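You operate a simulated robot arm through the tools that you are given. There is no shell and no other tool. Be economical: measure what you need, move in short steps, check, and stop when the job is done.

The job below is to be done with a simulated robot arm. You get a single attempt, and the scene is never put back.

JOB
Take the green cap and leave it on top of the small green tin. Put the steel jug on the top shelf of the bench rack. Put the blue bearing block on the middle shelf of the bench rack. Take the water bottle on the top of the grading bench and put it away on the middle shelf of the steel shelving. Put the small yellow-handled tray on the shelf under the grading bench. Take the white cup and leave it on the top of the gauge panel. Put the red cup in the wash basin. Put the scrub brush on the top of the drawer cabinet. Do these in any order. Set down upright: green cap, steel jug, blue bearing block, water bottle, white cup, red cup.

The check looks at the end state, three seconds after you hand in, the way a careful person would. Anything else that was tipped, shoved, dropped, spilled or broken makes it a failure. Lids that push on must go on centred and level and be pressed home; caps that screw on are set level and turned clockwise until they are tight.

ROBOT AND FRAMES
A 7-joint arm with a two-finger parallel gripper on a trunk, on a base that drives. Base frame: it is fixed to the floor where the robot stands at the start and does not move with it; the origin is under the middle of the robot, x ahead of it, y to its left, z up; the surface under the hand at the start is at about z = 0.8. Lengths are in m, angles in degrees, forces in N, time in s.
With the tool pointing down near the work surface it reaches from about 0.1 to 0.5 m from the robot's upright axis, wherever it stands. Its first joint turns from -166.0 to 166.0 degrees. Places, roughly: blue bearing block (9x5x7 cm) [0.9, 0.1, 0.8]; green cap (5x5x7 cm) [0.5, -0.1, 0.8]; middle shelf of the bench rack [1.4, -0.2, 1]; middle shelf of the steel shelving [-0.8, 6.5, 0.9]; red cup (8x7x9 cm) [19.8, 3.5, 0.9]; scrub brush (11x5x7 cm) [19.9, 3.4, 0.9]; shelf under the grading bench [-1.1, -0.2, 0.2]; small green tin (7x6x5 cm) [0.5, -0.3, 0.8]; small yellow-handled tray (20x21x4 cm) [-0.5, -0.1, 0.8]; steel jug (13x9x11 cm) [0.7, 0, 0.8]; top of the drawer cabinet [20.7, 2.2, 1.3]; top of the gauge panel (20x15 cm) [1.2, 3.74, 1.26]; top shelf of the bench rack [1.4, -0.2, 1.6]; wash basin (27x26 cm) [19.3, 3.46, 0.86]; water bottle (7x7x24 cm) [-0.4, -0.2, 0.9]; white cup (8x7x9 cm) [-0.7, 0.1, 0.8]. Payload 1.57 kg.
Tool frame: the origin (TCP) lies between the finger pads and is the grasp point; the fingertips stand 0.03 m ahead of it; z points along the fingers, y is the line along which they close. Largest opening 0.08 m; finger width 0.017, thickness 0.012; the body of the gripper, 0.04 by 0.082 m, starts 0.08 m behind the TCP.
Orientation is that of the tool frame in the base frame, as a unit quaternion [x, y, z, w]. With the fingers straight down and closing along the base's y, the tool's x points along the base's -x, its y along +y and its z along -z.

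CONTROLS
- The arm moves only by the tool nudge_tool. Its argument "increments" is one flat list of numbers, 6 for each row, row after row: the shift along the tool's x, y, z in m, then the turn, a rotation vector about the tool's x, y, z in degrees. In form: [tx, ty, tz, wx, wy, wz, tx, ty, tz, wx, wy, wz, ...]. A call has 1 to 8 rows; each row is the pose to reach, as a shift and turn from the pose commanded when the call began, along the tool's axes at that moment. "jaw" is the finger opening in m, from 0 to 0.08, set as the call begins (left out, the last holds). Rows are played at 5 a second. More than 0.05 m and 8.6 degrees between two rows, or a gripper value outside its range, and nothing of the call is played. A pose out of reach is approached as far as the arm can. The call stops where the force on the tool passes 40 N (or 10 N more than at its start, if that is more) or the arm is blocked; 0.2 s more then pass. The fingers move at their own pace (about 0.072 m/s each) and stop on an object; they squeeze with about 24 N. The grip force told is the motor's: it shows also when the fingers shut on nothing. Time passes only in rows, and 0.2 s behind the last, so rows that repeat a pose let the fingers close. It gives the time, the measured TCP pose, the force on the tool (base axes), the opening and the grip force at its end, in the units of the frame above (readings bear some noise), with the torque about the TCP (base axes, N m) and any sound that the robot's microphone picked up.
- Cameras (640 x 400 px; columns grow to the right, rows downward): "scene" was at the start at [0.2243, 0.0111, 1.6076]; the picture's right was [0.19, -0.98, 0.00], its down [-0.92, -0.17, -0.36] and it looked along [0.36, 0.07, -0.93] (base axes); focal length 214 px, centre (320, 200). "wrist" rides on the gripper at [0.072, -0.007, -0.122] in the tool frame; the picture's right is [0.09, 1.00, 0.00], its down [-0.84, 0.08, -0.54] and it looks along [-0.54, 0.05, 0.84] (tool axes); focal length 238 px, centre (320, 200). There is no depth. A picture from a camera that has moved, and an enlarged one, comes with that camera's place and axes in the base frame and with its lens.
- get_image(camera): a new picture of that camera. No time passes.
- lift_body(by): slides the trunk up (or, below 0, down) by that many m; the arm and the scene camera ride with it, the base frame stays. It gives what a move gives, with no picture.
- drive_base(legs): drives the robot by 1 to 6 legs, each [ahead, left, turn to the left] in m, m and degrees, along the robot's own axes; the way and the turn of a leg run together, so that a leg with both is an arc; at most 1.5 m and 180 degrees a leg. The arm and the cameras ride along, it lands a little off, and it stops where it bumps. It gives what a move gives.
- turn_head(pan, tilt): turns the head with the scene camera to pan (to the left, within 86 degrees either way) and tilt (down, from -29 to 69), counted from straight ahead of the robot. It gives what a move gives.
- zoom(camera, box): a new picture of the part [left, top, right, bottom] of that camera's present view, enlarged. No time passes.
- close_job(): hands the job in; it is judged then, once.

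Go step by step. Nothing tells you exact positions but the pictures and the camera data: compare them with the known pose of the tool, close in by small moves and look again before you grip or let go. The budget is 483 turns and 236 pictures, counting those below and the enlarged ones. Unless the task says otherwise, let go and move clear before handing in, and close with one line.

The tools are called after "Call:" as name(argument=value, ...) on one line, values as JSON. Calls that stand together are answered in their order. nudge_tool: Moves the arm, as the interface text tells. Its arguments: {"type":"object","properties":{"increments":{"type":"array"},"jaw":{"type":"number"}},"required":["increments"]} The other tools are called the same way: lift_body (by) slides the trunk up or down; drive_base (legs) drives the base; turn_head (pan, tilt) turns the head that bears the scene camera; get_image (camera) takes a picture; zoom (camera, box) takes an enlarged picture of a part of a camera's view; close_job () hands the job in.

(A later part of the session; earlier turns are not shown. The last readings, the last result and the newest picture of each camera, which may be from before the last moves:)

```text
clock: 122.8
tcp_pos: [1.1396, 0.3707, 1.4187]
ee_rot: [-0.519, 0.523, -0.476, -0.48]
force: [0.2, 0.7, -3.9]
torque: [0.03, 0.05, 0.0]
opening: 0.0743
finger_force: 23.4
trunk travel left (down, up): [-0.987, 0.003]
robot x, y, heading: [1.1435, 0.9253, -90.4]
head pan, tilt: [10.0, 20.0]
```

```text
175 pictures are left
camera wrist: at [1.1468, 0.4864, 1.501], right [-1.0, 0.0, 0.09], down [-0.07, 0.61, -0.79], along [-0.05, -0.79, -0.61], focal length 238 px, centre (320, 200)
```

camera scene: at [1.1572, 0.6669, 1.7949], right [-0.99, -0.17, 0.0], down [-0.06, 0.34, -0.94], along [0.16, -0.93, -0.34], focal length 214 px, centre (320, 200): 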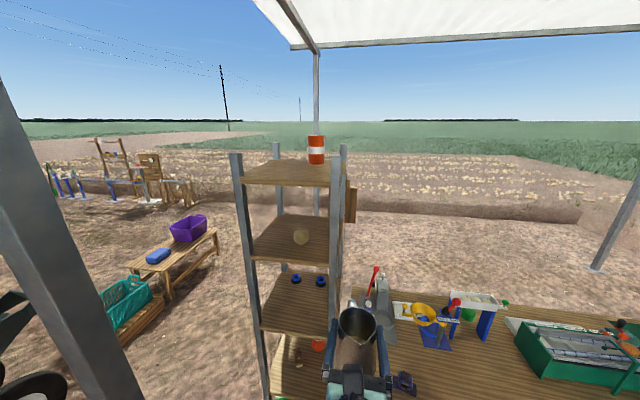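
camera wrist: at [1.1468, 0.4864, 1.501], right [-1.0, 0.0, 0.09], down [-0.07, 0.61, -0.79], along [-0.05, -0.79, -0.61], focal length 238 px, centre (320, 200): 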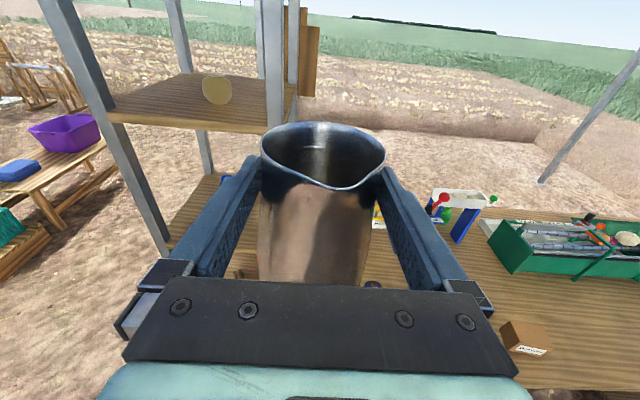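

Top shelf top is about z 1.61, spanning x 1.20–1.53, y 0 to -0.35, barrel at (1.355,-0.3). Now raise the hand slowly to shelf height.

Call:
nudge_tool(increments=[0.02, 0, -0.006, 0, 0, 0, 0.04, 0, -0.011, 0, 0, 0, 0.06, 0, -0.017, 0, 0, 0, 0.08, 0, -0.022, 0, 0, 0, 0.1, 0, -0.028, 0, 0, 0, 0.12, 0, -0.033, 0, 0, 0, 0.14, 0, -0.039, 0, 0, 0, 0.157, 0, -0.044, 0, 0, 0])

Call:
nudge_tool(increments=[0.02, 0, -0.006, 0, 0, 0, 0.04, 0, -0.011, 0, 0, 0, 0.06, 0, -0.017, 0, 0, 0, 0.08, 0, -0.022, 0, 0, 0, 0.1, 0, -0.028, 0, 0, 0, 0.12, 0, -0.033, 0, 0, 0, 0.14, 0, -0.039, 0, 0, 0, 0.157, 0, -0.044, 0, 0, 0])

Call:
get_image(camera="wrist")

```text
clock: 124.7
tcp_pos: [1.1402, 0.3999, 1.5795]
ee_rot: [-0.519, 0.523, -0.477, -0.48]
force: [-0.4, 0.7, -3.1]
torque: [0.06, 0.0, 0.02]
opening: 0.0739
finger_force: 23.8
trunk travel left (down, up): [-0.987, 0.003]
robot x, y, heading: [1.1455, 0.9274, -90.1]
head pan, tilt: [10.0, 20.0]
```

```text
clock: 126.5
tcp_pos: [1.1366, 0.4275, 1.7195]
ee_rot: [-0.528, 0.534, -0.462, -0.472]
force: [0.1, 0.4, -3.1]
torque: [0.04, 0.01, 0.02]
opening: 0.0738
finger_force: 24.2
trunk travel left (down, up): [-0.987, 0.003]
robot x, y, heading: [1.1407, 0.929, -90.5]
head pan, tilt: [10.0, 20.0]
```

```text
174 pictures are left
camera wrist: at [1.1449, 0.5396, 1.8083], right [-1.0, 0.01, 0.1], down [-0.07, 0.65, -0.76], along [-0.07, -0.76, -0.64], focal length 238 px, centre (320, 200)
```

wrist: 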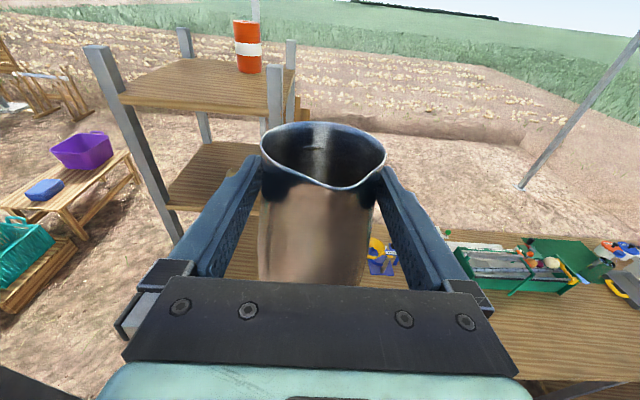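

Call:
nudge_tool(increments=[0.004, 0, -0.02, 0, 2, 0, 0.008, 0, -0.04, 0, 3, 0.3])

```text
clock: 127.0
tcp_pos: [1.1423, 0.4671, 1.7441]
ee_rot: [-0.512, 0.514, -0.484, -0.49]
force: [-0.5, -0.7, 0.0]
torque: [0.28, 0.01, 0.02]
opening: 0.0741
finger_force: 23.2
out of reach, approached as far as the arm can: row 2
trunk travel left (down, up): [-0.987, 0.003]
robot x, y, heading: [1.1457, 0.927, -90.3]
head pan, tilt: [10.0, 20.0]
```

Call:
get_image(camera="wrist")

Call:
nudge_tool(increments=[0, 0, 0, 0, 0, 0])

```text
173 pictures are left
camera wrist: at [1.1495, 0.5859, 1.823], right [-1.0, 0.0, 0.1], down [-0.08, 0.59, -0.81], along [-0.06, -0.81, -0.58], focal length 238 px, centre (320, 200)
```

wrist: 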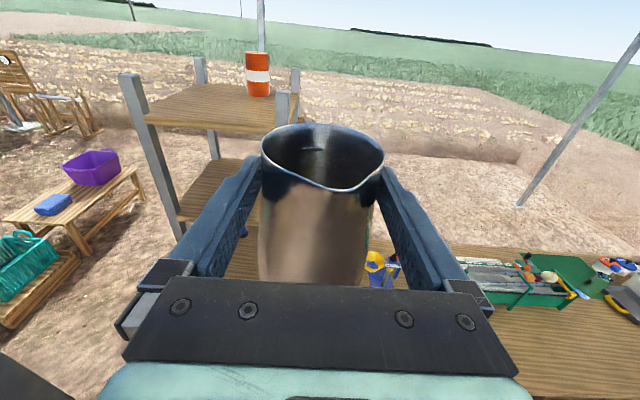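

```text
clock: 127.5
tcp_pos: [1.1421, 0.4659, 1.7425]
ee_rot: [0.514, -0.514, 0.484, 0.487]
force: [0.8, -0.1, -3.8]
torque: [0.01, 0.0, -0.02]
opening: 0.0736
finger_force: 23.9
trunk travel left (down, up): [-0.987, 0.003]
robot x, y, heading: [1.1421, 0.9261, -90.6]
head pan, tilt: [10.0, 20.0]
```

Jug is held safely at 1.742. Shift beside the free part of the shelf.

Call:
drive_base(legs=[[0.1, 0.15, 0.4]])

Call:
nudge_tool(increments=[0, -0.025, 0, 0, 0, 0, 0, -0.05, 0, 0, 0, 0, 0, -0.075, 0, 0, 0, 0, 0, -0.09, 0, 0, 0, 0])

Call:
get_image(camera="wrist")

Call:
get_image(camera="scene")

```text
clock: 128.9
tcp_pos: [1.2883, 0.37, 1.7438]
ee_rot: [0.515, -0.511, 0.487, 0.486]
force: [-0.3, 0.6, -3.4]
torque: [0.03, 0.0, 0.06]
opening: 0.0737
finger_force: 23.5
trunk travel left (down, up): [-0.987, 0.003]
robot x, y, heading: [1.2902, 0.8265, -89.9]
head pan, tilt: [10.0, 20.0]
```

```text
clock: 129.9
tcp_pos: [1.3802, 0.3716, 1.7402]
ee_rot: [0.519, -0.509, 0.486, 0.485]
force: [-0.2, 0.0, -3.8]
torque: [0.02, 0.06, 0.02]
opening: 0.0738
finger_force: 24.1
trunk travel left (down, up): [-0.987, 0.003]
robot x, y, heading: [1.2895, 0.83, -90.0]
head pan, tilt: [10.0, 20.0]
```

```text
172 pictures are left
camera wrist: at [1.3867, 0.4887, 1.8197], right [-0.99, -0.01, 0.1], down [-0.09, 0.59, -0.8], along [-0.05, -0.81, -0.59], focal length 238 px, centre (320, 200)
```

wrist: 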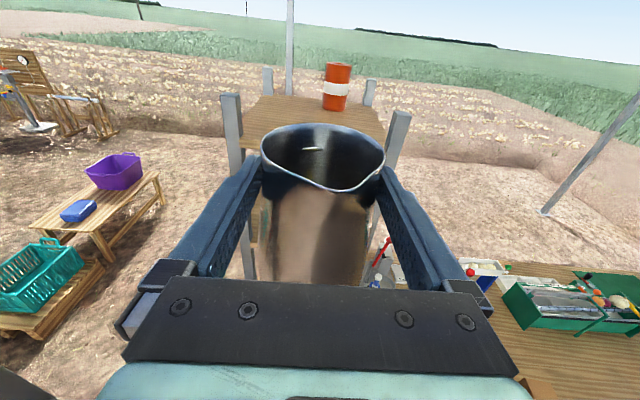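

```text
171 pictures are left
camera scene: at [1.3118, 0.5694, 1.8177], right [-0.97, -0.25, 0.0], down [-0.03, 0.1, -0.99], along [0.25, -0.96, -0.11], focal length 214 px, centre (320, 200)
```

scene: 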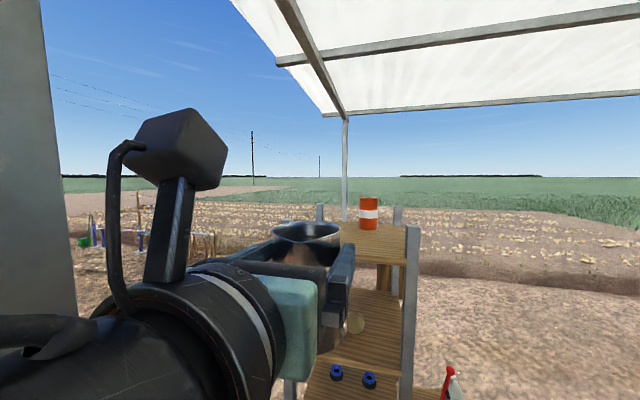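

Rack posts are at x 1.22 and 1.55, barrel at (1.32,-0.31), so my line at x≈1.385 is centred. Driving forward in short legs.

Call:
drive_base(legs=[[0.3, 0, 0]])

Call:
get_image(camera="wrist")

Call:
get_image(camera="scene")

```text
clock: 132.0
tcp_pos: [1.3649, 0.072, 1.7402]
ee_rot: [0.517, -0.512, 0.487, 0.483]
force: [0.2, 0.0, -4.2]
torque: [0.03, -0.03, -0.01]
opening: 0.0733
finger_force: 24.0
trunk travel left (down, up): [-0.987, 0.003]
robot x, y, heading: [1.2877, 0.5279, -90.0]
head pan, tilt: [10.0, 20.0]
```

```text
170 pictures are left
camera wrist: at [1.3723, 0.1911, 1.8206], right [-1.0, -0.01, 0.09], down [-0.08, 0.59, -0.8], along [-0.05, -0.81, -0.59], focal length 238 px, centre (320, 200)
```

wrist: 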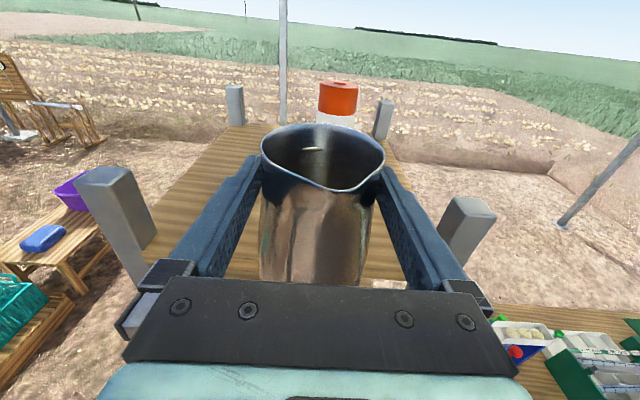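

```text
169 pictures are left
camera scene: at [1.2959, 0.2725, 1.8183], right [-0.97, -0.23, -0.01], down [-0.02, 0.1, -0.99], along [0.23, -0.97, -0.1], focal length 214 px, centre (320, 200)
```

scene: 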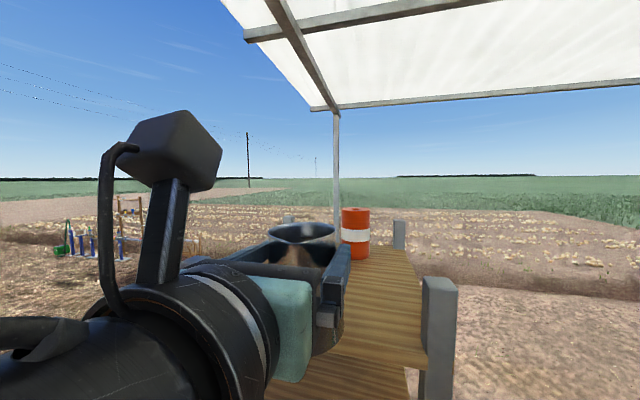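

Call:
nudge_tool(increments=[0, -0.01, 0, 0, 0, 0, 0, -0.02, 0, 0, 0, 0])

Call:
drive_base(legs=[[0.14, 0, 0]])

Call:
get_image(camera="wrist")

Call:
get_image(camera="scene")

```text
clock: 132.6
tcp_pos: [1.3797, 0.0721, 1.7337]
ee_rot: [-0.515, 0.521, -0.485, -0.477]
force: [-0.9, 0.1, -4.0]
torque: [0.05, 0.0, -0.04]
opening: 0.0737
finger_force: 23.9
trunk travel left (down, up): [-0.987, 0.003]
robot x, y, heading: [1.2892, 0.5269, -89.9]
head pan, tilt: [10.0, 20.0]
```

```text
clock: 133.9
tcp_pos: [1.3947, -0.0716, 1.732]
ee_rot: [0.52, -0.518, 0.483, 0.478]
force: [-1.3, -0.2, -3.6]
torque: [0.08, 0.02, 0.04]
opening: 0.0736
finger_force: 23.2
trunk travel left (down, up): [-0.987, 0.003]
robot x, y, heading: [1.2897, 0.3881, -90.0]
head pan, tilt: [10.0, 20.0]
```

```text
168 pictures are left
camera wrist: at [1.4014, 0.0454, 1.8147], right [-1.0, -0.01, 0.09], down [-0.08, 0.6, -0.79], along [-0.04, -0.8, -0.6], focal length 238 px, centre (320, 200)
```

wrist: 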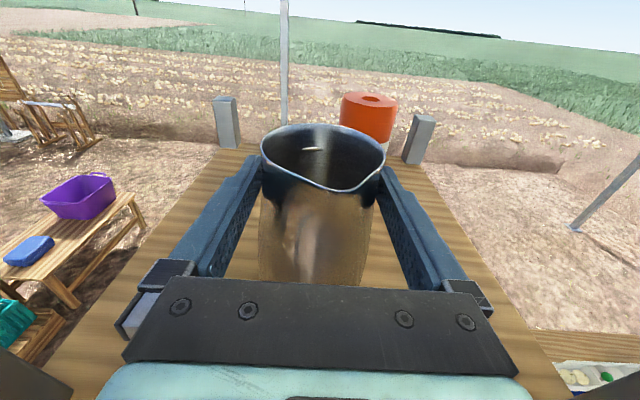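

```text
167 pictures are left
camera scene: at [1.3139, 0.1297, 1.8179], right [-0.96, -0.27, 0.0], down [-0.03, 0.1, -0.99], along [0.27, -0.96, -0.11], focal length 214 px, centre (320, 200)
```

scene: 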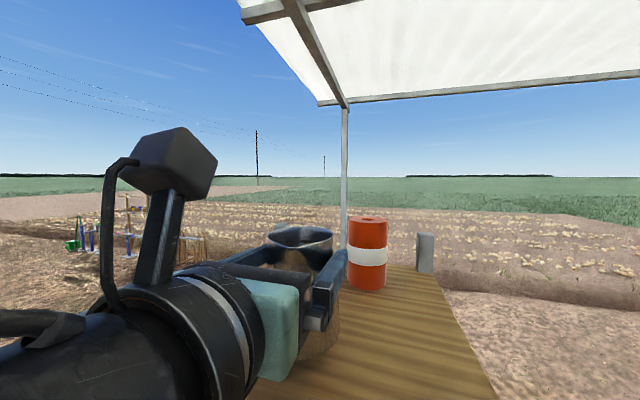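

Over the shelf now; lowering carefully until contact.

Call:
nudge_tool(increments=[-0.008, 0, 0.008, 0, 0, 0, -0.016, 0, 0.015, 0, 0, 0, -0.024, 0, 0.015, 0, 0, 0, -0.03, 0, 0.015, 0, 0, 0])

Call:
nudge_tool(increments=[-0.003, 0, 0, 0, 0, 0, -0.006, 0, 0, 0, 0, 0])

```text
clock: 134.9
tcp_pos: [1.3949, -0.0863, 1.7066]
ee_rot: [-0.515, 0.517, -0.487, -0.48]
force: [-0.7, -4.5, 15.4]
torque: [0.12, 0.04, -0.07]
opening: 0.0738
finger_force: 24.3
trunk travel left (down, up): [-0.987, 0.003]
robot x, y, heading: [1.2907, 0.3845, -89.9]
head pan, tilt: [10.0, 20.0]
```

```text
clock: 135.5
tcp_pos: [1.3957, -0.0851, 1.6968]
ee_rot: [0.517, -0.517, 0.486, 0.479]
force: [2.3, -3.7, 20.1]
torque: [-0.34, -0.01, 0.03]
opening: 0.0747
finger_force: 24.3
trunk travel left (down, up): [-0.987, 0.003]
robot x, y, heading: [1.2874, 0.3873, -90.0]
head pan, tilt: [10.0, 20.0]
```

Call:
get_image(camera="scene")

Call:
nudge_tool(increments=[0.003, 0, 0, 0, 0, 0, 0.003, 0, 0, 0, 0, 0, 0.003, 0, 0, 0, 0, 0], jaw=0.08)

Call:
get_image(camera="wrist")

```text
166 pictures are left
camera scene: at [1.3041, 0.1259, 1.7954], right [-0.98, -0.17, 0.0], down [-0.06, 0.34, -0.94], along [0.16, -0.93, -0.34], focal length 214 px, centre (320, 200)
```

scene: 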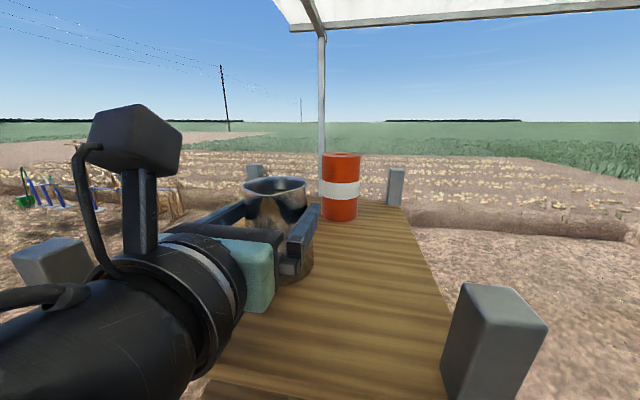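

```text
clock: 136.3
tcp_pos: [1.3949, -0.0859, 1.6975]
ee_rot: [0.52, -0.518, 0.483, 0.477]
force: [0.3, 0.1, -0.2]
torque: [0.0, 0.03, 0.03]
opening: 0.0802
finger_force: 0.1
trunk travel left (down, up): [-0.987, 0.003]
robot x, y, heading: [1.2854, 0.3851, -89.9]
head pan, tilt: [10.0, 20.0]
```

```text
165 pictures are left
camera wrist: at [1.4006, 0.0311, 1.7796], right [-1.0, -0.01, 0.09], down [-0.08, 0.61, -0.79], along [-0.04, -0.8, -0.6], focal length 238 px, centre (320, 200)
```

wrist: 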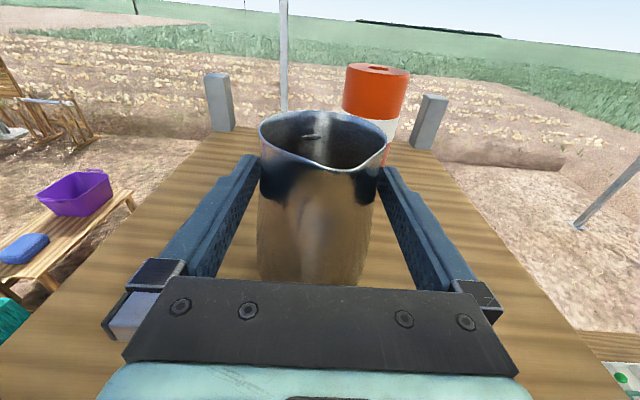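

Released and standing. Retreating straight back.

Call:
nudge_tool(increments=[0, 0, -0.01, 0, 0, 0, 0, 0, -0.02, 0, 0, 0, 0, 0, -0.03, 0, 0, 0, 0, 0, -0.045, 0, 0, 0, 0, 0, -0.06, 0, 0, 0])

Call:
drive_base(legs=[[-0.35, 0, 0]])

Call:
get_image(camera="scene")

```text
clock: 137.5
tcp_pos: [1.4106, -0.0466, 1.7158]
ee_rot: [-0.522, 0.523, -0.478, -0.475]
force: [-0.2, 0.4, 0.3]
torque: [0.02, -0.01, 0.01]
opening: 0.0799
finger_force: 0.1
out of reach, approached as far as the arm can: row 2, 3, 4, 5
trunk travel left (down, up): [-0.987, 0.003]
robot x, y, heading: [1.2862, 0.3885, -89.8]
head pan, tilt: [10.0, 20.0]
```

```text
clock: 139.8
tcp_pos: [1.4095, 0.3046, 1.7192]
ee_rot: [-0.52, 0.521, -0.481, -0.477]
force: [-0.9, -0.9, 0.8]
torque: [0.05, -0.01, 0.04]
opening: 0.08
finger_force: 0.1
trunk travel left (down, up): [-0.987, 0.003]
robot x, y, heading: [1.2911, 0.738, -90.3]
head pan, tilt: [10.0, 20.0]
```

```text
164 pictures are left
camera scene: at [1.3057, 0.4754, 1.812], right [-0.98, -0.2, 0.0], down [-0.03, 0.16, -0.99], along [0.2, -0.97, -0.16], focal length 214 px, centre (320, 200)
```

scene: 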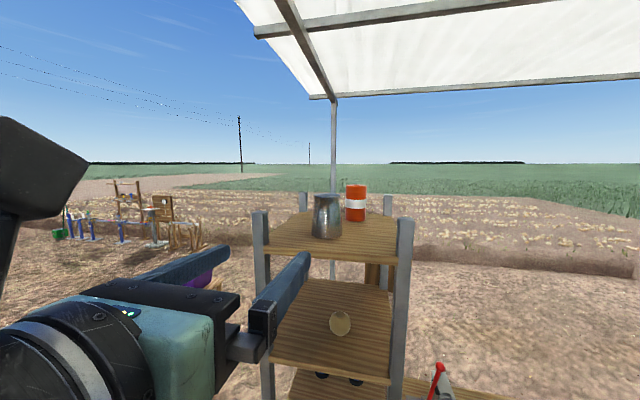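

The jug is on the top shelf. Next the blue bearing block: lower the trunk and move in front of it.

Call:
drive_base(legs=[[-0.1, -0.4, 0]])

Call:
lift_body(by=-0.4)

Call:
nudge_tool(increments=[-0.045, 0.01, 0, 0, 0, 0, -0.09, 0.02, 0, 0, 0, 0, -0.135, 0.03, 0, 0, 0, 0, -0.18, 0.04, 0, 0, 0, 0, -0.225, 0.05, 0, 0, 0, 0, -0.27, 0.06, 0, 0, 0, 0, -0.3, 0.07, 0, 0, 0, 0])

Call:
get_image(camera="wrist")

```text
clock: 142.4
tcp_pos: [1.0177, 0.4078, 1.7174]
ee_rot: [0.524, -0.519, 0.481, 0.475]
force: [0.7, 0.0, 0.1]
torque: [0.02, 0.02, -0.02]
opening: 0.0799
finger_force: 0.1
trunk travel left (down, up): [-0.987, 0.003]
robot x, y, heading: [0.892, 0.84, -89.9]
head pan, tilt: [10.0, 20.0]
```

```text
clock: 146.2
tcp_pos: [1.0159, 0.4081, 1.3149]
ee_rot: [0.526, -0.518, 0.481, 0.473]
force: [0.1, -1.1, 0.1]
torque: [0.0, 0.0, 0.02]
opening: 0.0799
finger_force: 0.0
trunk travel left (down, up): [-0.587, 0.403]
robot x, y, heading: [0.8898, 0.8356, -89.8]
head pan, tilt: [10.0, 20.0]
```

```text
clock: 147.8
tcp_pos: [0.9466, 0.4272, 1.01]
ee_rot: [0.523, -0.519, 0.482, 0.474]
force: [-0.4, 0.1, 0.8]
torque: [0.01, -0.01, -0.03]
opening: 0.0798
finger_force: 0.1
out of reach, approached as far as the arm can: row 1, 2, 3, 4, 5, 6, 7
trunk travel left (down, up): [-0.587, 0.403]
robot x, y, heading: [0.8918, 0.8386, -89.8]
head pan, tilt: [10.0, 20.0]
```

```text
163 pictures are left
camera wrist: at [0.9526, 0.5429, 1.0932], right [-1.0, -0.02, 0.09], down [-0.08, 0.61, -0.79], along [-0.04, -0.79, -0.61], focal length 238 px, centre (320, 200)
```

wrist: 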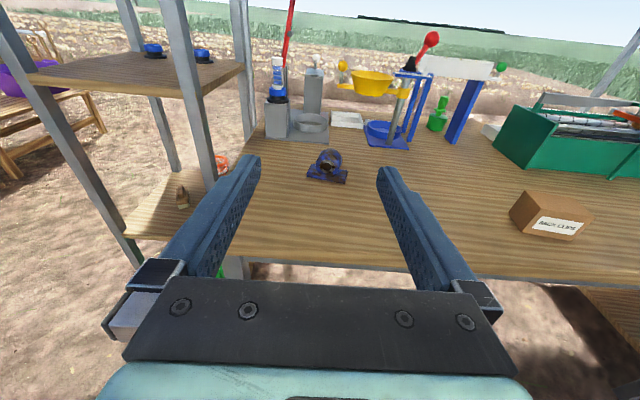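

Call:
zoom(camera="wrist", box=[288, 135, 368, 185])

```text
8.00 times, centred on (328, 160) of wrist
camera zoom: at [0.9526, 0.5429, 1.0932], right [-1.0, -0.02, 0.09], down [-0.08, 0.61, -0.79], along [-0.04, -0.79, -0.61], focal length 1907 px, centre (256, 520)
```

zoom: 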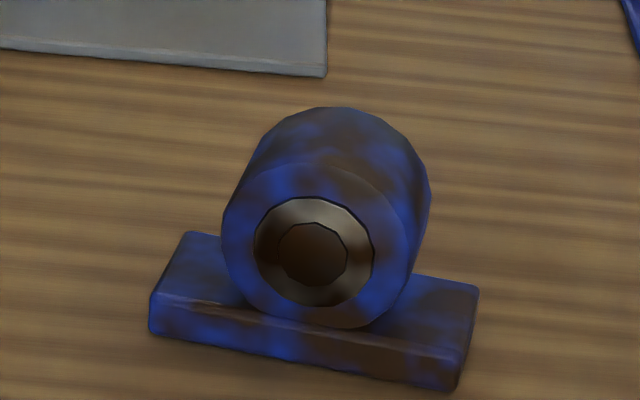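

The pillow block sits at about (0.917, 0.065), yawed ~11°, ring facing me. I'll align the hand's yaw, drive in and lower.

Call:
drive_base(legs=[[0.22, 0, 0]])

Call:
nudge_tool(increments=[0, 0.004, 0, -5.3, 0, 0.45, 0, 0.007, 0, -10.66, 0, 0.93])

Call:
lift_body(by=-0.165)

Call:
get_image(camera="wrist")

Call:
get_image(camera="scene")

```text
clock: 149.5
tcp_pos: [0.9487, 0.2073, 1.0089]
ee_rot: [0.524, -0.519, 0.481, 0.474]
force: [-0.3, -0.8, -0.8]
torque: [0.04, -0.02, -0.02]
opening: 0.08
finger_force: 0.1
trunk travel left (down, up): [-0.587, 0.403]
robot x, y, heading: [0.893, 0.622, -89.8]
head pan, tilt: [10.0, 20.0]
```

```text
clock: 150.1
tcp_pos: [0.9414, 0.2074, 1.0105]
ee_rot: [-0.473, 0.564, -0.435, -0.518]
force: [0.3, -0.1, -0.6]
torque: [0.0, 0.01, 0.01]
opening: 0.08
finger_force: 0.0
trunk travel left (down, up): [-0.587, 0.403]
robot x, y, heading: [0.8897, 0.6211, -90.1]
head pan, tilt: [10.0, 20.0]
```

```text
clock: 152.0
tcp_pos: [0.9419, 0.2077, 0.8466]
ee_rot: [-0.473, 0.564, -0.436, -0.517]
force: [0.4, -0.6, -0.3]
torque: [0.0, 0.0, 0.01]
opening: 0.0801
finger_force: 0.1
trunk travel left (down, up): [-0.422, 0.568]
robot x, y, heading: [0.8891, 0.6214, -89.8]
head pan, tilt: [10.0, 20.0]
```

```text
161 pictures are left
camera wrist: at [0.9683, 0.3206, 0.9288], right [-0.98, 0.16, 0.09], down [0.03, 0.62, -0.79], along [-0.18, -0.77, -0.61], focal length 238 px, centre (320, 200)
```

wrist: 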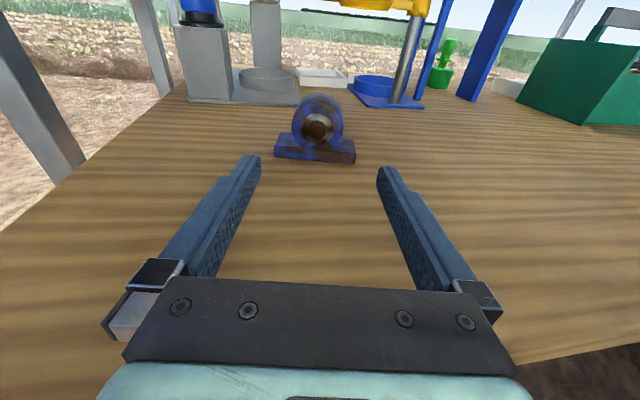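

```text
160 pictures are left
camera scene: at [0.9076, 0.3598, 1.2301], right [-0.98, -0.18, 0.0], down [-0.06, 0.34, -0.94], along [0.17, -0.92, -0.34], focal length 214 px, centre (320, 200)
```

scene: 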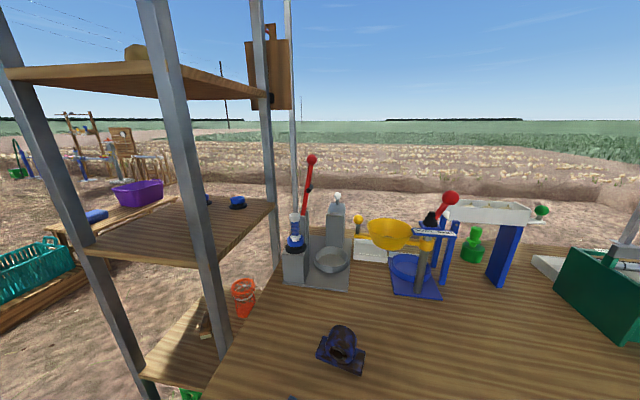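

Well aligned. Advancing.

Call:
nudge_tool(increments=[0.001, -0.004, 0.035, 0, 0, 0, 0.002, -0.004, 0.07, 0, 0, 0])

Call:
get_image(camera="wrist")

```text
clock: 152.6
tcp_pos: [0.9313, 0.1368, 0.8395]
ee_rot: [-0.473, 0.565, -0.436, -0.517]
force: [-0.6, 0.1, 0.5]
torque: [0.0, 0.0, -0.01]
opening: 0.0799
finger_force: 0.0
trunk travel left (down, up): [-0.422, 0.568]
robot x, y, heading: [0.8902, 0.6197, -89.7]
head pan, tilt: [10.0, 20.0]
```

```text
159 pictures are left
camera wrist: at [0.9588, 0.25, 0.9232], right [-0.98, 0.16, 0.09], down [0.03, 0.62, -0.79], along [-0.18, -0.77, -0.61], focal length 238 px, centre (320, 200)
```

wrist: 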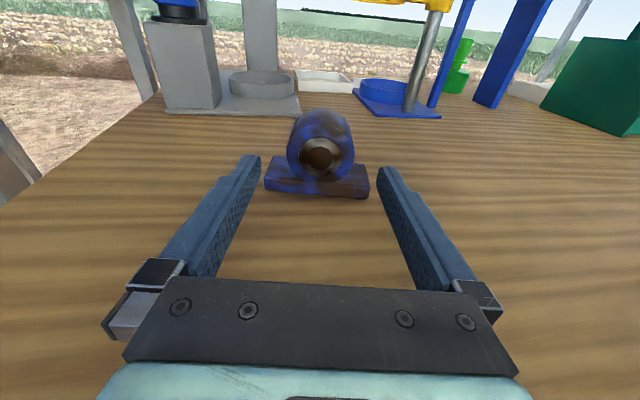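

Call:
nudge_tool(increments=[0.003, -0.001, 0.035, 0, 0, 0, 0.006, -0.001, 0.066, 0, 0, 0])

Call:
nudge_tool(increments=[0, 0, 0, 0, 0, 0, 0, 0, 0, 0, 0, 0, 0, 0, 0, 0, 0, 0, 0, 0, 0, 0, 0, 0], jaw=0.0)

Call:
get_image(camera="wrist")

```text
clock: 153.2
tcp_pos: [0.9218, 0.0704, 0.8393]
ee_rot: [-0.474, 0.565, -0.435, -0.517]
force: [-0.3, -0.1, 0.5]
torque: [-0.03, -0.02, 0.0]
opening: 0.08
finger_force: 0.0
trunk travel left (down, up): [-0.422, 0.568]
robot x, y, heading: [0.8906, 0.6213, -89.7]
head pan, tilt: [10.0, 20.0]
```

```text
clock: 154.2
tcp_pos: [0.9221, 0.0715, 0.8405]
ee_rot: [-0.473, 0.565, -0.436, -0.517]
force: [-0.7, -1.0, 0.2]
torque: [-0.09, 0.1, -0.01]
opening: 0.052
finger_force: 24.3
trunk travel left (down, up): [-0.422, 0.568]
robot x, y, heading: [0.8909, 0.619, -89.9]
head pan, tilt: [10.0, 20.0]
```

```text
158 pictures are left
camera wrist: at [0.9483, 0.1853, 0.9233], right [-0.98, 0.17, 0.09], down [0.03, 0.62, -0.79], along [-0.18, -0.77, -0.61], focal length 238 px, centre (320, 200)
```

wrist: 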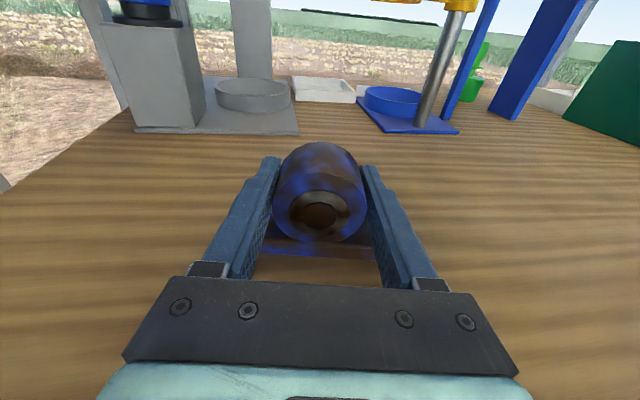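

Call:
nudge_tool(increments=[0.01, 0, 0, 0, 0, 0, 0.02, 0, 0, 0, 0, 0, 0.035, 0, 0, 0, 0, 0, 0.05, 0, 0, 0, 0, 0])

Call:
get_image(camera="wrist")

```text
clock: 155.2
tcp_pos: [0.923, 0.0672, 0.8901]
ee_rot: [-0.473, 0.565, -0.435, -0.517]
force: [-0.3, -0.3, -4.1]
torque: [-0.03, 0.0, 0.02]
opening: 0.0519
finger_force: 24.2
trunk travel left (down, up): [-0.422, 0.568]
robot x, y, heading: [0.8918, 0.6265, -89.7]
head pan, tilt: [10.0, 20.0]
```

```text
157 pictures are left
camera wrist: at [0.9489, 0.1807, 0.9739], right [-0.98, 0.16, 0.09], down [0.03, 0.62, -0.79], along [-0.18, -0.77, -0.61], focal length 238 px, centre (320, 200)
```

wrist: 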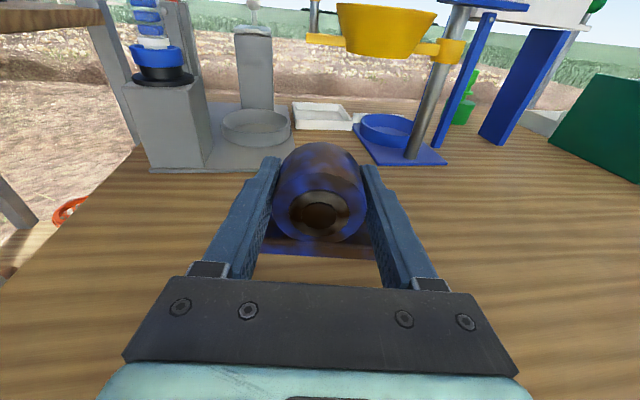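

Held firmly. Back out, raise to middle-shelf height, and move beside the rack.

Call:
drive_base(legs=[[-0.32, 0, 0]])

Call:
lift_body(by=0.2)

Call:
drive_base(legs=[[0, 0.43, 0]])

Call:
nudge_tool(increments=[0, 0, 0, 5.3, 0, -0.45, 0, -0.02, 0, 10.5, 0, -0.9])

Call:
get_image(camera="wrist")

Call:
get_image(camera="scene")

```text
clock: 157.3
tcp_pos: [0.92, 0.3886, 0.8912]
ee_rot: [-0.472, 0.565, -0.435, -0.518]
force: [-0.2, -0.2, -4.1]
torque: [0.01, 0.0, 0.0]
opening: 0.0517
finger_force: 24.1
trunk travel left (down, up): [-0.422, 0.568]
robot x, y, heading: [0.8929, 0.9399, -90.1]
head pan, tilt: [10.0, 20.0]
```

```text
clock: 159.5
tcp_pos: [0.9199, 0.3867, 1.0902]
ee_rot: [-0.472, 0.567, -0.434, -0.517]
force: [0.1, 1.1, -3.9]
torque: [0.02, -0.01, -0.02]
opening: 0.052
finger_force: 23.9
trunk travel left (down, up): [-0.622, 0.368]
robot x, y, heading: [0.8942, 0.9406, -90.0]
head pan, tilt: [10.0, 20.0]
```

```text
clock: 162.1
tcp_pos: [1.3501, 0.3868, 1.0909]
ee_rot: [-0.472, 0.566, -0.434, -0.518]
force: [0.9, 0.8, -4.2]
torque: [-0.01, -0.01, -0.02]
opening: 0.0517
finger_force: 23.8
trunk travel left (down, up): [-0.622, 0.368]
robot x, y, heading: [1.3266, 0.9404, -90.2]
head pan, tilt: [10.0, 20.0]
```

```text
clock: 162.7
tcp_pos: [1.3708, 0.3832, 1.0884]
ee_rot: [0.522, -0.52, 0.48, 0.476]
force: [-0.4, -0.7, -3.8]
torque: [0.01, 0.03, -0.02]
opening: 0.052
finger_force: 24.3
trunk travel left (down, up): [-0.622, 0.368]
robot x, y, heading: [1.3237, 0.9356, -89.9]
head pan, tilt: [10.0, 20.0]
```

```text
156 pictures are left
camera wrist: at [1.3773, 0.4993, 1.1724], right [-1.0, -0.01, 0.09], down [-0.08, 0.61, -0.79], along [-0.04, -0.79, -0.61], focal length 238 px, centre (320, 200)
```

wrist: 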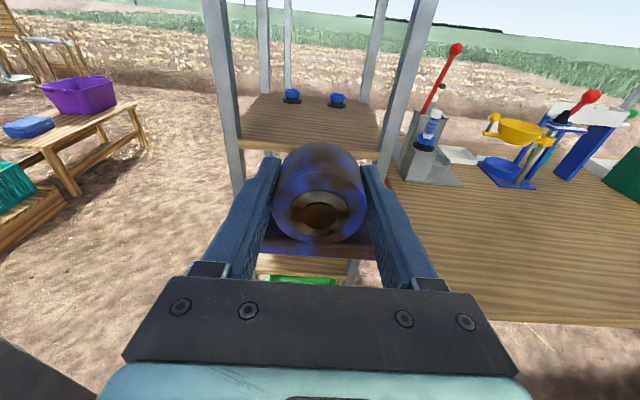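

```text
155 pictures are left
camera scene: at [1.3381, 0.6787, 1.4299], right [-0.99, -0.17, 0.0], down [-0.06, 0.34, -0.94], along [0.16, -0.93, -0.34], focal length 214 px, centre (320, 200)
```

scene: 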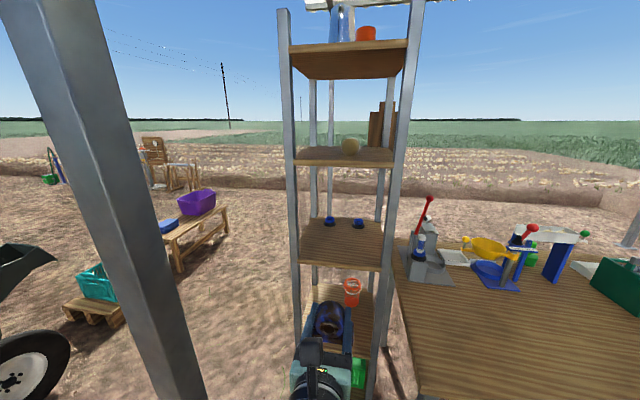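

Call:
drive_base(legs=[[0.3, -0.035, 0]])

Call:
nudge_tool(increments=[0, -0.02, 0, 0, 0, 0, 0, -0.04, 0, 0, 0, 0])

Call:
get_image(camera="wrist")

```text
clock: 164.8
tcp_pos: [1.3346, 0.0841, 1.0903]
ee_rot: [-0.521, 0.521, -0.48, -0.477]
force: [0.0, 0.1, -4.1]
torque: [0.03, 0.0, 0.02]
opening: 0.0517
finger_force: 23.5
trunk travel left (down, up): [-0.622, 0.368]
robot x, y, heading: [1.2882, 0.6422, -90.2]
head pan, tilt: [10.0, 20.0]
```

```text
clock: 165.4
tcp_pos: [1.3753, 0.0833, 1.0891]
ee_rot: [-0.521, 0.522, -0.479, -0.476]
force: [0.1, 0.2, -4.7]
torque: [0.0, 0.01, -0.03]
opening: 0.0522
finger_force: 23.9
trunk travel left (down, up): [-0.622, 0.368]
robot x, y, heading: [1.2832, 0.6375, -90.2]
head pan, tilt: [10.0, 20.0]
```

```text
154 pictures are left
camera wrist: at [1.3812, 0.1992, 1.1722], right [-1.0, -0.01, 0.09], down [-0.08, 0.61, -0.79], along [-0.05, -0.79, -0.61], focal length 238 px, centre (320, 200)
```

wrist: 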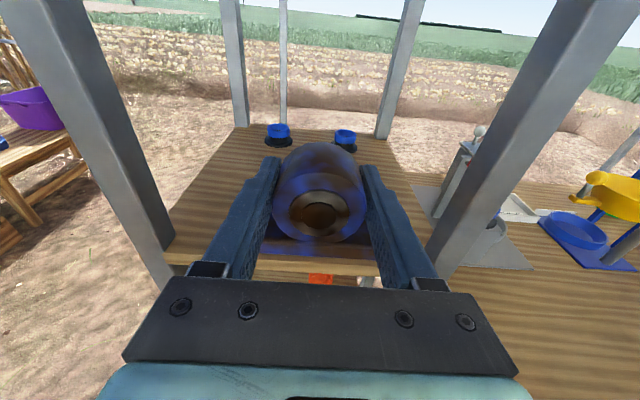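

Call:
nudge_tool(increments=[-0.02, 0, 0, 0, 0, 0, -0.04, 0, 0, 0, 0, 0])

Call:
drive_base(legs=[[0.17, 0, 0]])

Call:
get_image(camera="wrist")

Call:
get_image(camera="scene")

```text
clock: 166.0
tcp_pos: [1.3747, 0.0877, 1.0496]
ee_rot: [-0.521, 0.521, -0.479, -0.477]
force: [-0.3, 0.2, -3.8]
torque: [0.02, 0.03, -0.01]
opening: 0.0516
finger_force: 24.2
trunk travel left (down, up): [-0.622, 0.368]
robot x, y, heading: [1.2834, 0.647, -90.2]
head pan, tilt: [10.0, 20.0]
```

```text
clock: 167.4
tcp_pos: [1.3759, -0.0837, 1.0483]
ee_rot: [0.522, -0.521, 0.48, 0.475]
force: [-0.9, -0.6, -4.0]
torque: [0.0, -0.01, -0.03]
opening: 0.0519
finger_force: 24.0
trunk travel left (down, up): [-0.622, 0.368]
robot x, y, heading: [1.2892, 0.4691, -89.9]
head pan, tilt: [10.0, 20.0]
```

```text
153 pictures are left
camera wrist: at [1.3821, 0.0321, 1.1322], right [-1.0, -0.01, 0.09], down [-0.08, 0.61, -0.79], along [-0.04, -0.79, -0.61], focal length 238 px, centre (320, 200)
```

wrist: 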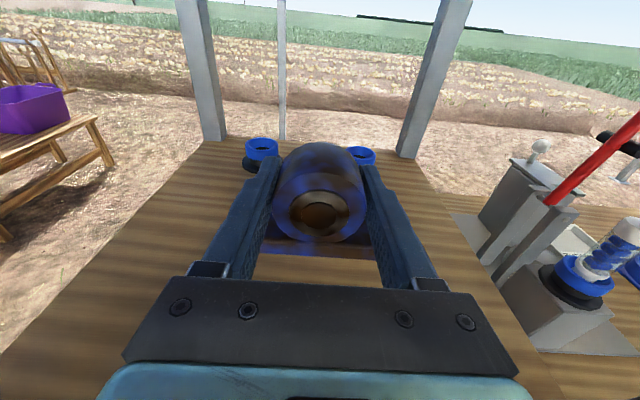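

```text
152 pictures are left
camera scene: at [1.3008, 0.2081, 1.43], right [-0.98, -0.17, 0.0], down [-0.06, 0.34, -0.94], along [0.16, -0.93, -0.34], focal length 214 px, centre (320, 200)
```

scene: 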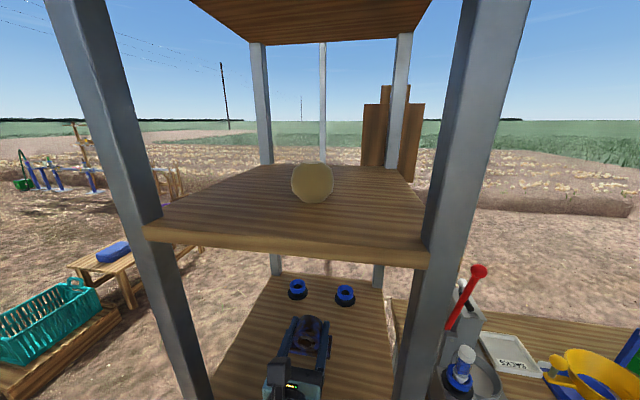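

Call:
nudge_tool(increments=[-0.015, 0, 0.004, 0, 0, 0, -0.03, 0, 0.008, 0, 0, 0, -0.042, 0, 0.01, 0, 0, 0, -0.05, 0, 0.01, 0, 0, 0])

Call:
nudge_tool(increments=[-0.006, 0, 0, 0, 0, 0, -0.011, 0, 0, 0, 0, 0, -0.015, 0, 0, 0, 0, 0, -0.019, 0, 0, 0, 0, 0, -0.023, 0, 0, 0, 0, 0])

```text
clock: 168.4
tcp_pos: [1.3768, -0.0896, 0.9984]
ee_rot: [0.522, -0.52, 0.48, 0.475]
force: [0.2, 0.3, -4.1]
torque: [-0.03, -0.03, 0.01]
opening: 0.0517
finger_force: 23.4
trunk travel left (down, up): [-0.622, 0.368]
robot x, y, heading: [1.2851, 0.4721, -90.1]
head pan, tilt: [10.0, 20.0]
```

```text
clock: 169.6
tcp_pos: [1.3765, -0.0878, 0.9847]
ee_rot: [-0.516, 0.517, -0.486, -0.48]
force: [-2.2, 6.7, 10.7]
torque: [1.52, 0.29, 0.06]
opening: 0.0518
finger_force: 23.5
trunk travel left (down, up): [-0.622, 0.368]
robot x, y, heading: [1.2877, 0.4698, -89.8]
head pan, tilt: [10.0, 20.0]
stopped in row 5: the force on the tool passed its limit at 43 N (the readings are from after the stop); the commanded pose is now the measured one
```

Contact: shelf is at about 0.945. Ease off a little and release.

Call:
nudge_tool(increments=[0.002, 0, 0, 0, 0, 0, 0.003, 0, 0, 0, -0.5, 0])

Call:
nudge_tool(increments=[0, 0, 0, 0, 0, 0, 0, 0, 0, 0, 0, 0, 0, 0, 0, 0, 0, 0], jaw=0.08)

Call:
get_image(camera="wrist")

```text
clock: 170.2
tcp_pos: [1.3771, -0.0893, 0.9844]
ee_rot: [-0.52, 0.521, -0.481, -0.476]
force: [0.0, -0.3, -4.1]
torque: [-0.04, -0.02, -0.04]
opening: 0.0519
finger_force: 23.9
trunk travel left (down, up): [-0.622, 0.368]
robot x, y, heading: [1.2885, 0.4703, -90.0]
head pan, tilt: [10.0, 20.0]
```

```text
clock: 171.0
tcp_pos: [1.3772, -0.0888, 0.9865]
ee_rot: [0.52, -0.519, 0.483, 0.476]
force: [0.0, 0.8, 0.3]
torque: [0.03, -0.02, 0.05]
opening: 0.0797
finger_force: 0.1
trunk travel left (down, up): [-0.622, 0.368]
robot x, y, heading: [1.286, 0.47, -90.1]
head pan, tilt: [10.0, 20.0]
```

```text
151 pictures are left
camera wrist: at [1.3828, 0.0275, 1.0692], right [-1.0, -0.01, 0.09], down [-0.08, 0.61, -0.79], along [-0.04, -0.8, -0.61], focal length 238 px, centre (320, 200)
```

wrist: 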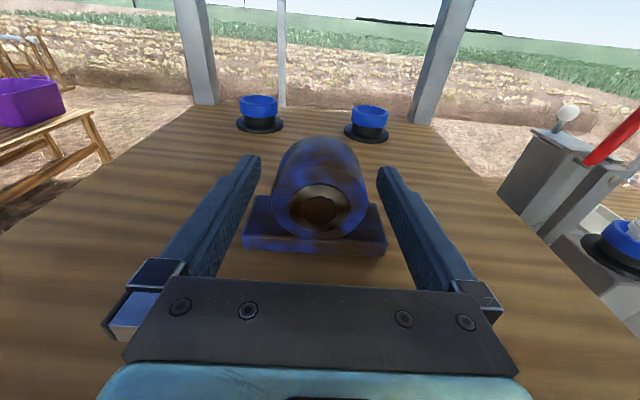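

Block placed upright on the middle shelf. Backing out.

Call:
nudge_tool(increments=[0, 0, -0.02, 0, 0, 0, 0, 0, -0.045, 0, 0, 0, 0.003, 0, -0.07, 0, 0, 0])

Call:
drive_base(legs=[[-0.5, 0, 0]])

Call:
get_image(camera="scene")

```text
clock: 171.8
tcp_pos: [1.3773, -0.0193, 0.9942]
ee_rot: [-0.519, 0.519, -0.483, -0.477]
force: [0.0, 0.3, 0.1]
torque: [0.01, -0.03, -0.01]
opening: 0.0803
finger_force: 0.0
trunk travel left (down, up): [-0.622, 0.368]
robot x, y, heading: [1.2887, 0.4715, -90.1]
head pan, tilt: [10.0, 20.0]
```

```text
clock: 174.8
tcp_pos: [1.3747, 0.4934, 0.9944]
ee_rot: [-0.517, 0.522, -0.48, -0.48]
force: [0.3, -0.2, -0.7]
torque: [-0.04, -0.01, -0.01]
opening: 0.0799
finger_force: 0.1
trunk travel left (down, up): [-0.622, 0.368]
robot x, y, heading: [1.2917, 0.9837, -90.5]
head pan, tilt: [10.0, 20.0]
```

```text
150 pictures are left
camera scene: at [1.3018, 0.7231, 1.4302], right [-0.99, -0.16, 0.0], down [-0.06, 0.34, -0.94], along [0.15, -0.93, -0.34], focal length 214 px, centre (320, 200)
```

scene: 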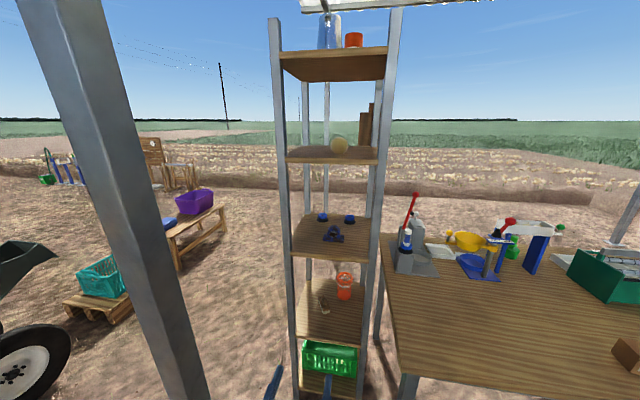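

Now the white cup. Drive along the bench's left side towards it and look.

Call:
drive_base(legs=[[0, -1.0, 0.2], [0, -0.85, 0.2]])

Call:
turn_head(pan=0, tilt=35)

Call:
get_image(camera="scene")

Call:
get_image(camera="wrist")

```text
clock: 184.2
tcp_pos: [-0.4952, 0.533, 0.9943]
ee_rot: [-0.512, 0.527, -0.476, -0.484]
force: [-0.2, 0.4, 0.3]
torque: [0.01, -0.02, -0.03]
opening: 0.0802
finger_force: 0.1
trunk travel left (down, up): [-0.622, 0.368]
robot x, y, heading: [-0.5723, 1.0248, -91.1]
head pan, tilt: [10.0, 20.0]
```

```text
clock: 184.9
tcp_pos: [-0.4963, 0.5314, 0.9952]
ee_rot: [-0.513, 0.527, -0.476, -0.483]
force: [0.1, -0.6, 0.2]
torque: [0.01, 0.0, 0.02]
opening: 0.0801
finger_force: 0.0
trunk travel left (down, up): [-0.622, 0.368]
robot x, y, heading: [-0.5722, 1.0235, -91.7]
head pan, tilt: [0.0, 35.0]
```

```text
149 pictures are left
camera scene: at [-0.5812, 0.7673, 1.4063], right [-1.0, 0.03, 0.0], down [0.02, 0.57, -0.82], along [-0.02, -0.82, -0.57], focal length 214 px, centre (320, 200)
```

scene: 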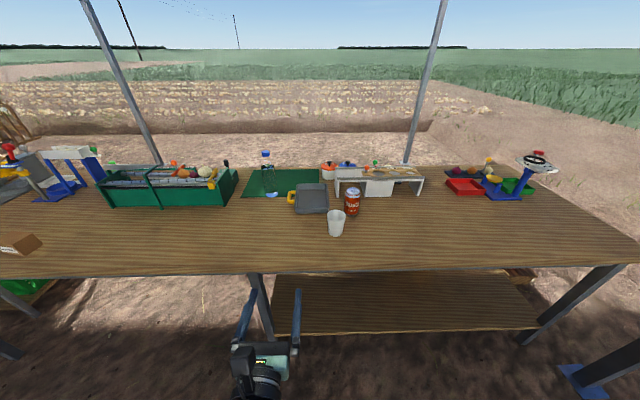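

```text
148 pictures are left
camera wrist: at [-0.4873, 0.6492, 1.0776], right [-1.0, 0.01, 0.09], down [-0.06, 0.61, -0.79], along [-0.06, -0.79, -0.6], focal length 238 px, centre (320, 200)
```

wrist: 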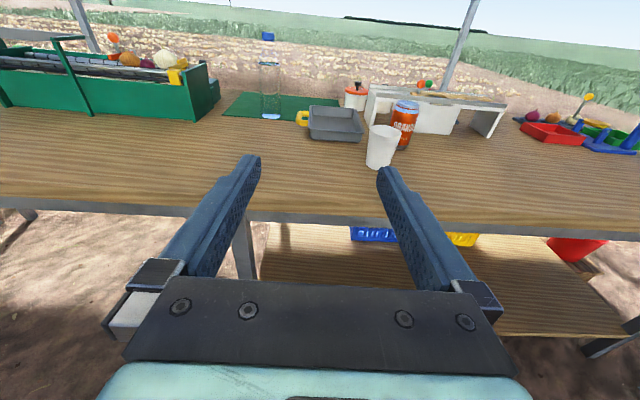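

Clear view: the white cup is near (-0.66, 0.14), with a red jar behind it. Approach it level, gripping its lower part.

Call:
drive_base(legs=[[0.22, -0.16, 1.5]])

Call:
lift_body(by=-0.15)

Call:
get_image(camera="wrist")

```text
clock: 186.9
tcp_pos: [-0.6513, 0.3108, 0.9943]
ee_rot: [-0.518, 0.522, -0.48, -0.478]
force: [0.4, 0.3, 1.1]
torque: [0.0, 0.0, 0.0]
opening: 0.0799
finger_force: 0.1
trunk travel left (down, up): [-0.622, 0.368]
robot x, y, heading: [-0.7362, 0.803, -90.5]
head pan, tilt: [0.0, 35.0]
```

```text
clock: 188.6
tcp_pos: [-0.6515, 0.3113, 0.8462]
ee_rot: [-0.518, 0.522, -0.48, -0.479]
force: [0.9, 0.3, -0.1]
torque: [-0.02, -0.02, 0.0]
opening: 0.0798
finger_force: 0.1
trunk travel left (down, up): [-0.472, 0.518]
robot x, y, heading: [-0.7391, 0.8029, -90.4]
head pan, tilt: [0.0, 35.0]
```

```text
147 pictures are left
camera wrist: at [-0.6439, 0.4283, 0.9277], right [-1.0, -0.01, 0.09], down [-0.07, 0.61, -0.79], along [-0.05, -0.79, -0.6], focal length 238 px, centre (320, 200)
```

wrist: 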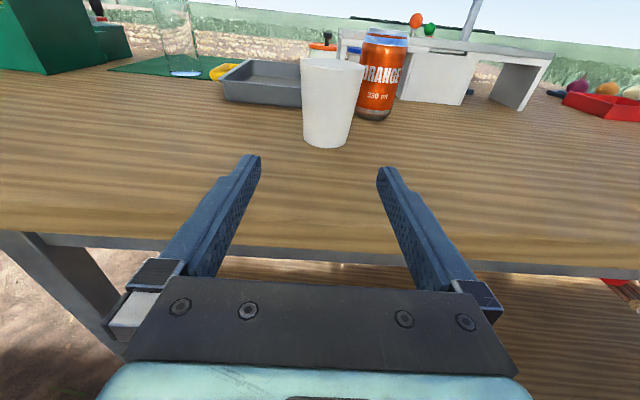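

Call:
drive_base(legs=[[0.09, 0, 0]])

Call:
nudge_tool(increments=[0, 0.012, 0, 0, 0, 0])

Call:
get_image(camera="wrist")

```text
clock: 189.7
tcp_pos: [-0.6519, 0.2212, 0.8444]
ee_rot: [-0.518, 0.522, -0.48, -0.479]
force: [-0.7, -0.5, 0.0]
torque: [-0.01, 0.0, 0.0]
opening: 0.0801
finger_force: 0.0
trunk travel left (down, up): [-0.472, 0.518]
robot x, y, heading: [-0.7384, 0.7107, -90.5]
head pan, tilt: [0.0, 35.0]
```

```text
clock: 190.1
tcp_pos: [-0.6629, 0.2224, 0.8446]
ee_rot: [-0.518, 0.521, -0.48, -0.479]
force: [0.9, -0.3, -0.4]
torque: [0.01, 0.01, -0.02]
opening: 0.0801
finger_force: 0.1
trunk travel left (down, up): [-0.472, 0.518]
robot x, y, heading: [-0.7403, 0.712, -90.8]
head pan, tilt: [0.0, 35.0]
```

```text
146 pictures are left
camera wrist: at [-0.6562, 0.3392, 0.9278], right [-1.0, -0.01, 0.09], down [-0.07, 0.61, -0.79], along [-0.05, -0.79, -0.6], focal length 238 px, centre (320, 200)
```

wrist: 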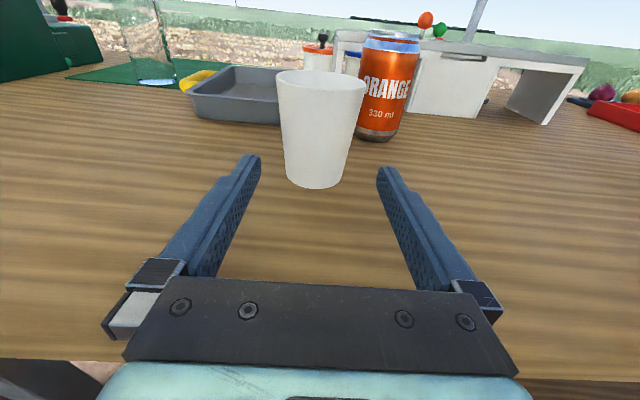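

Call:
nudge_tool(increments=[0.0, 0, 0.04, 0, 0, 0, 0.0, 0, 0.08, 0, 0, 0, 0.0, 0, 0.094, 0, 0, 0])

Call:
get_image(camera="wrist")

```text
clock: 190.9
tcp_pos: [-0.6639, 0.1297, 0.8383]
ee_rot: [-0.518, 0.522, -0.48, -0.479]
force: [-0.2, 0.6, 0.2]
torque: [0.03, 0.0, 0.02]
opening: 0.08
finger_force: 0.1
trunk travel left (down, up): [-0.472, 0.518]
robot x, y, heading: [-0.7381, 0.7129, -90.2]
head pan, tilt: [0.0, 35.0]
```

```text
145 pictures are left
camera wrist: at [-0.6571, 0.2456, 0.9214], right [-1.0, -0.01, 0.09], down [-0.07, 0.61, -0.79], along [-0.05, -0.79, -0.6], focal length 238 px, centre (320, 200)
```

wrist: 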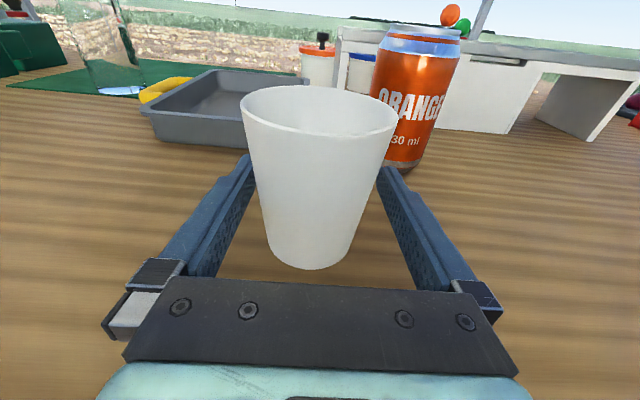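

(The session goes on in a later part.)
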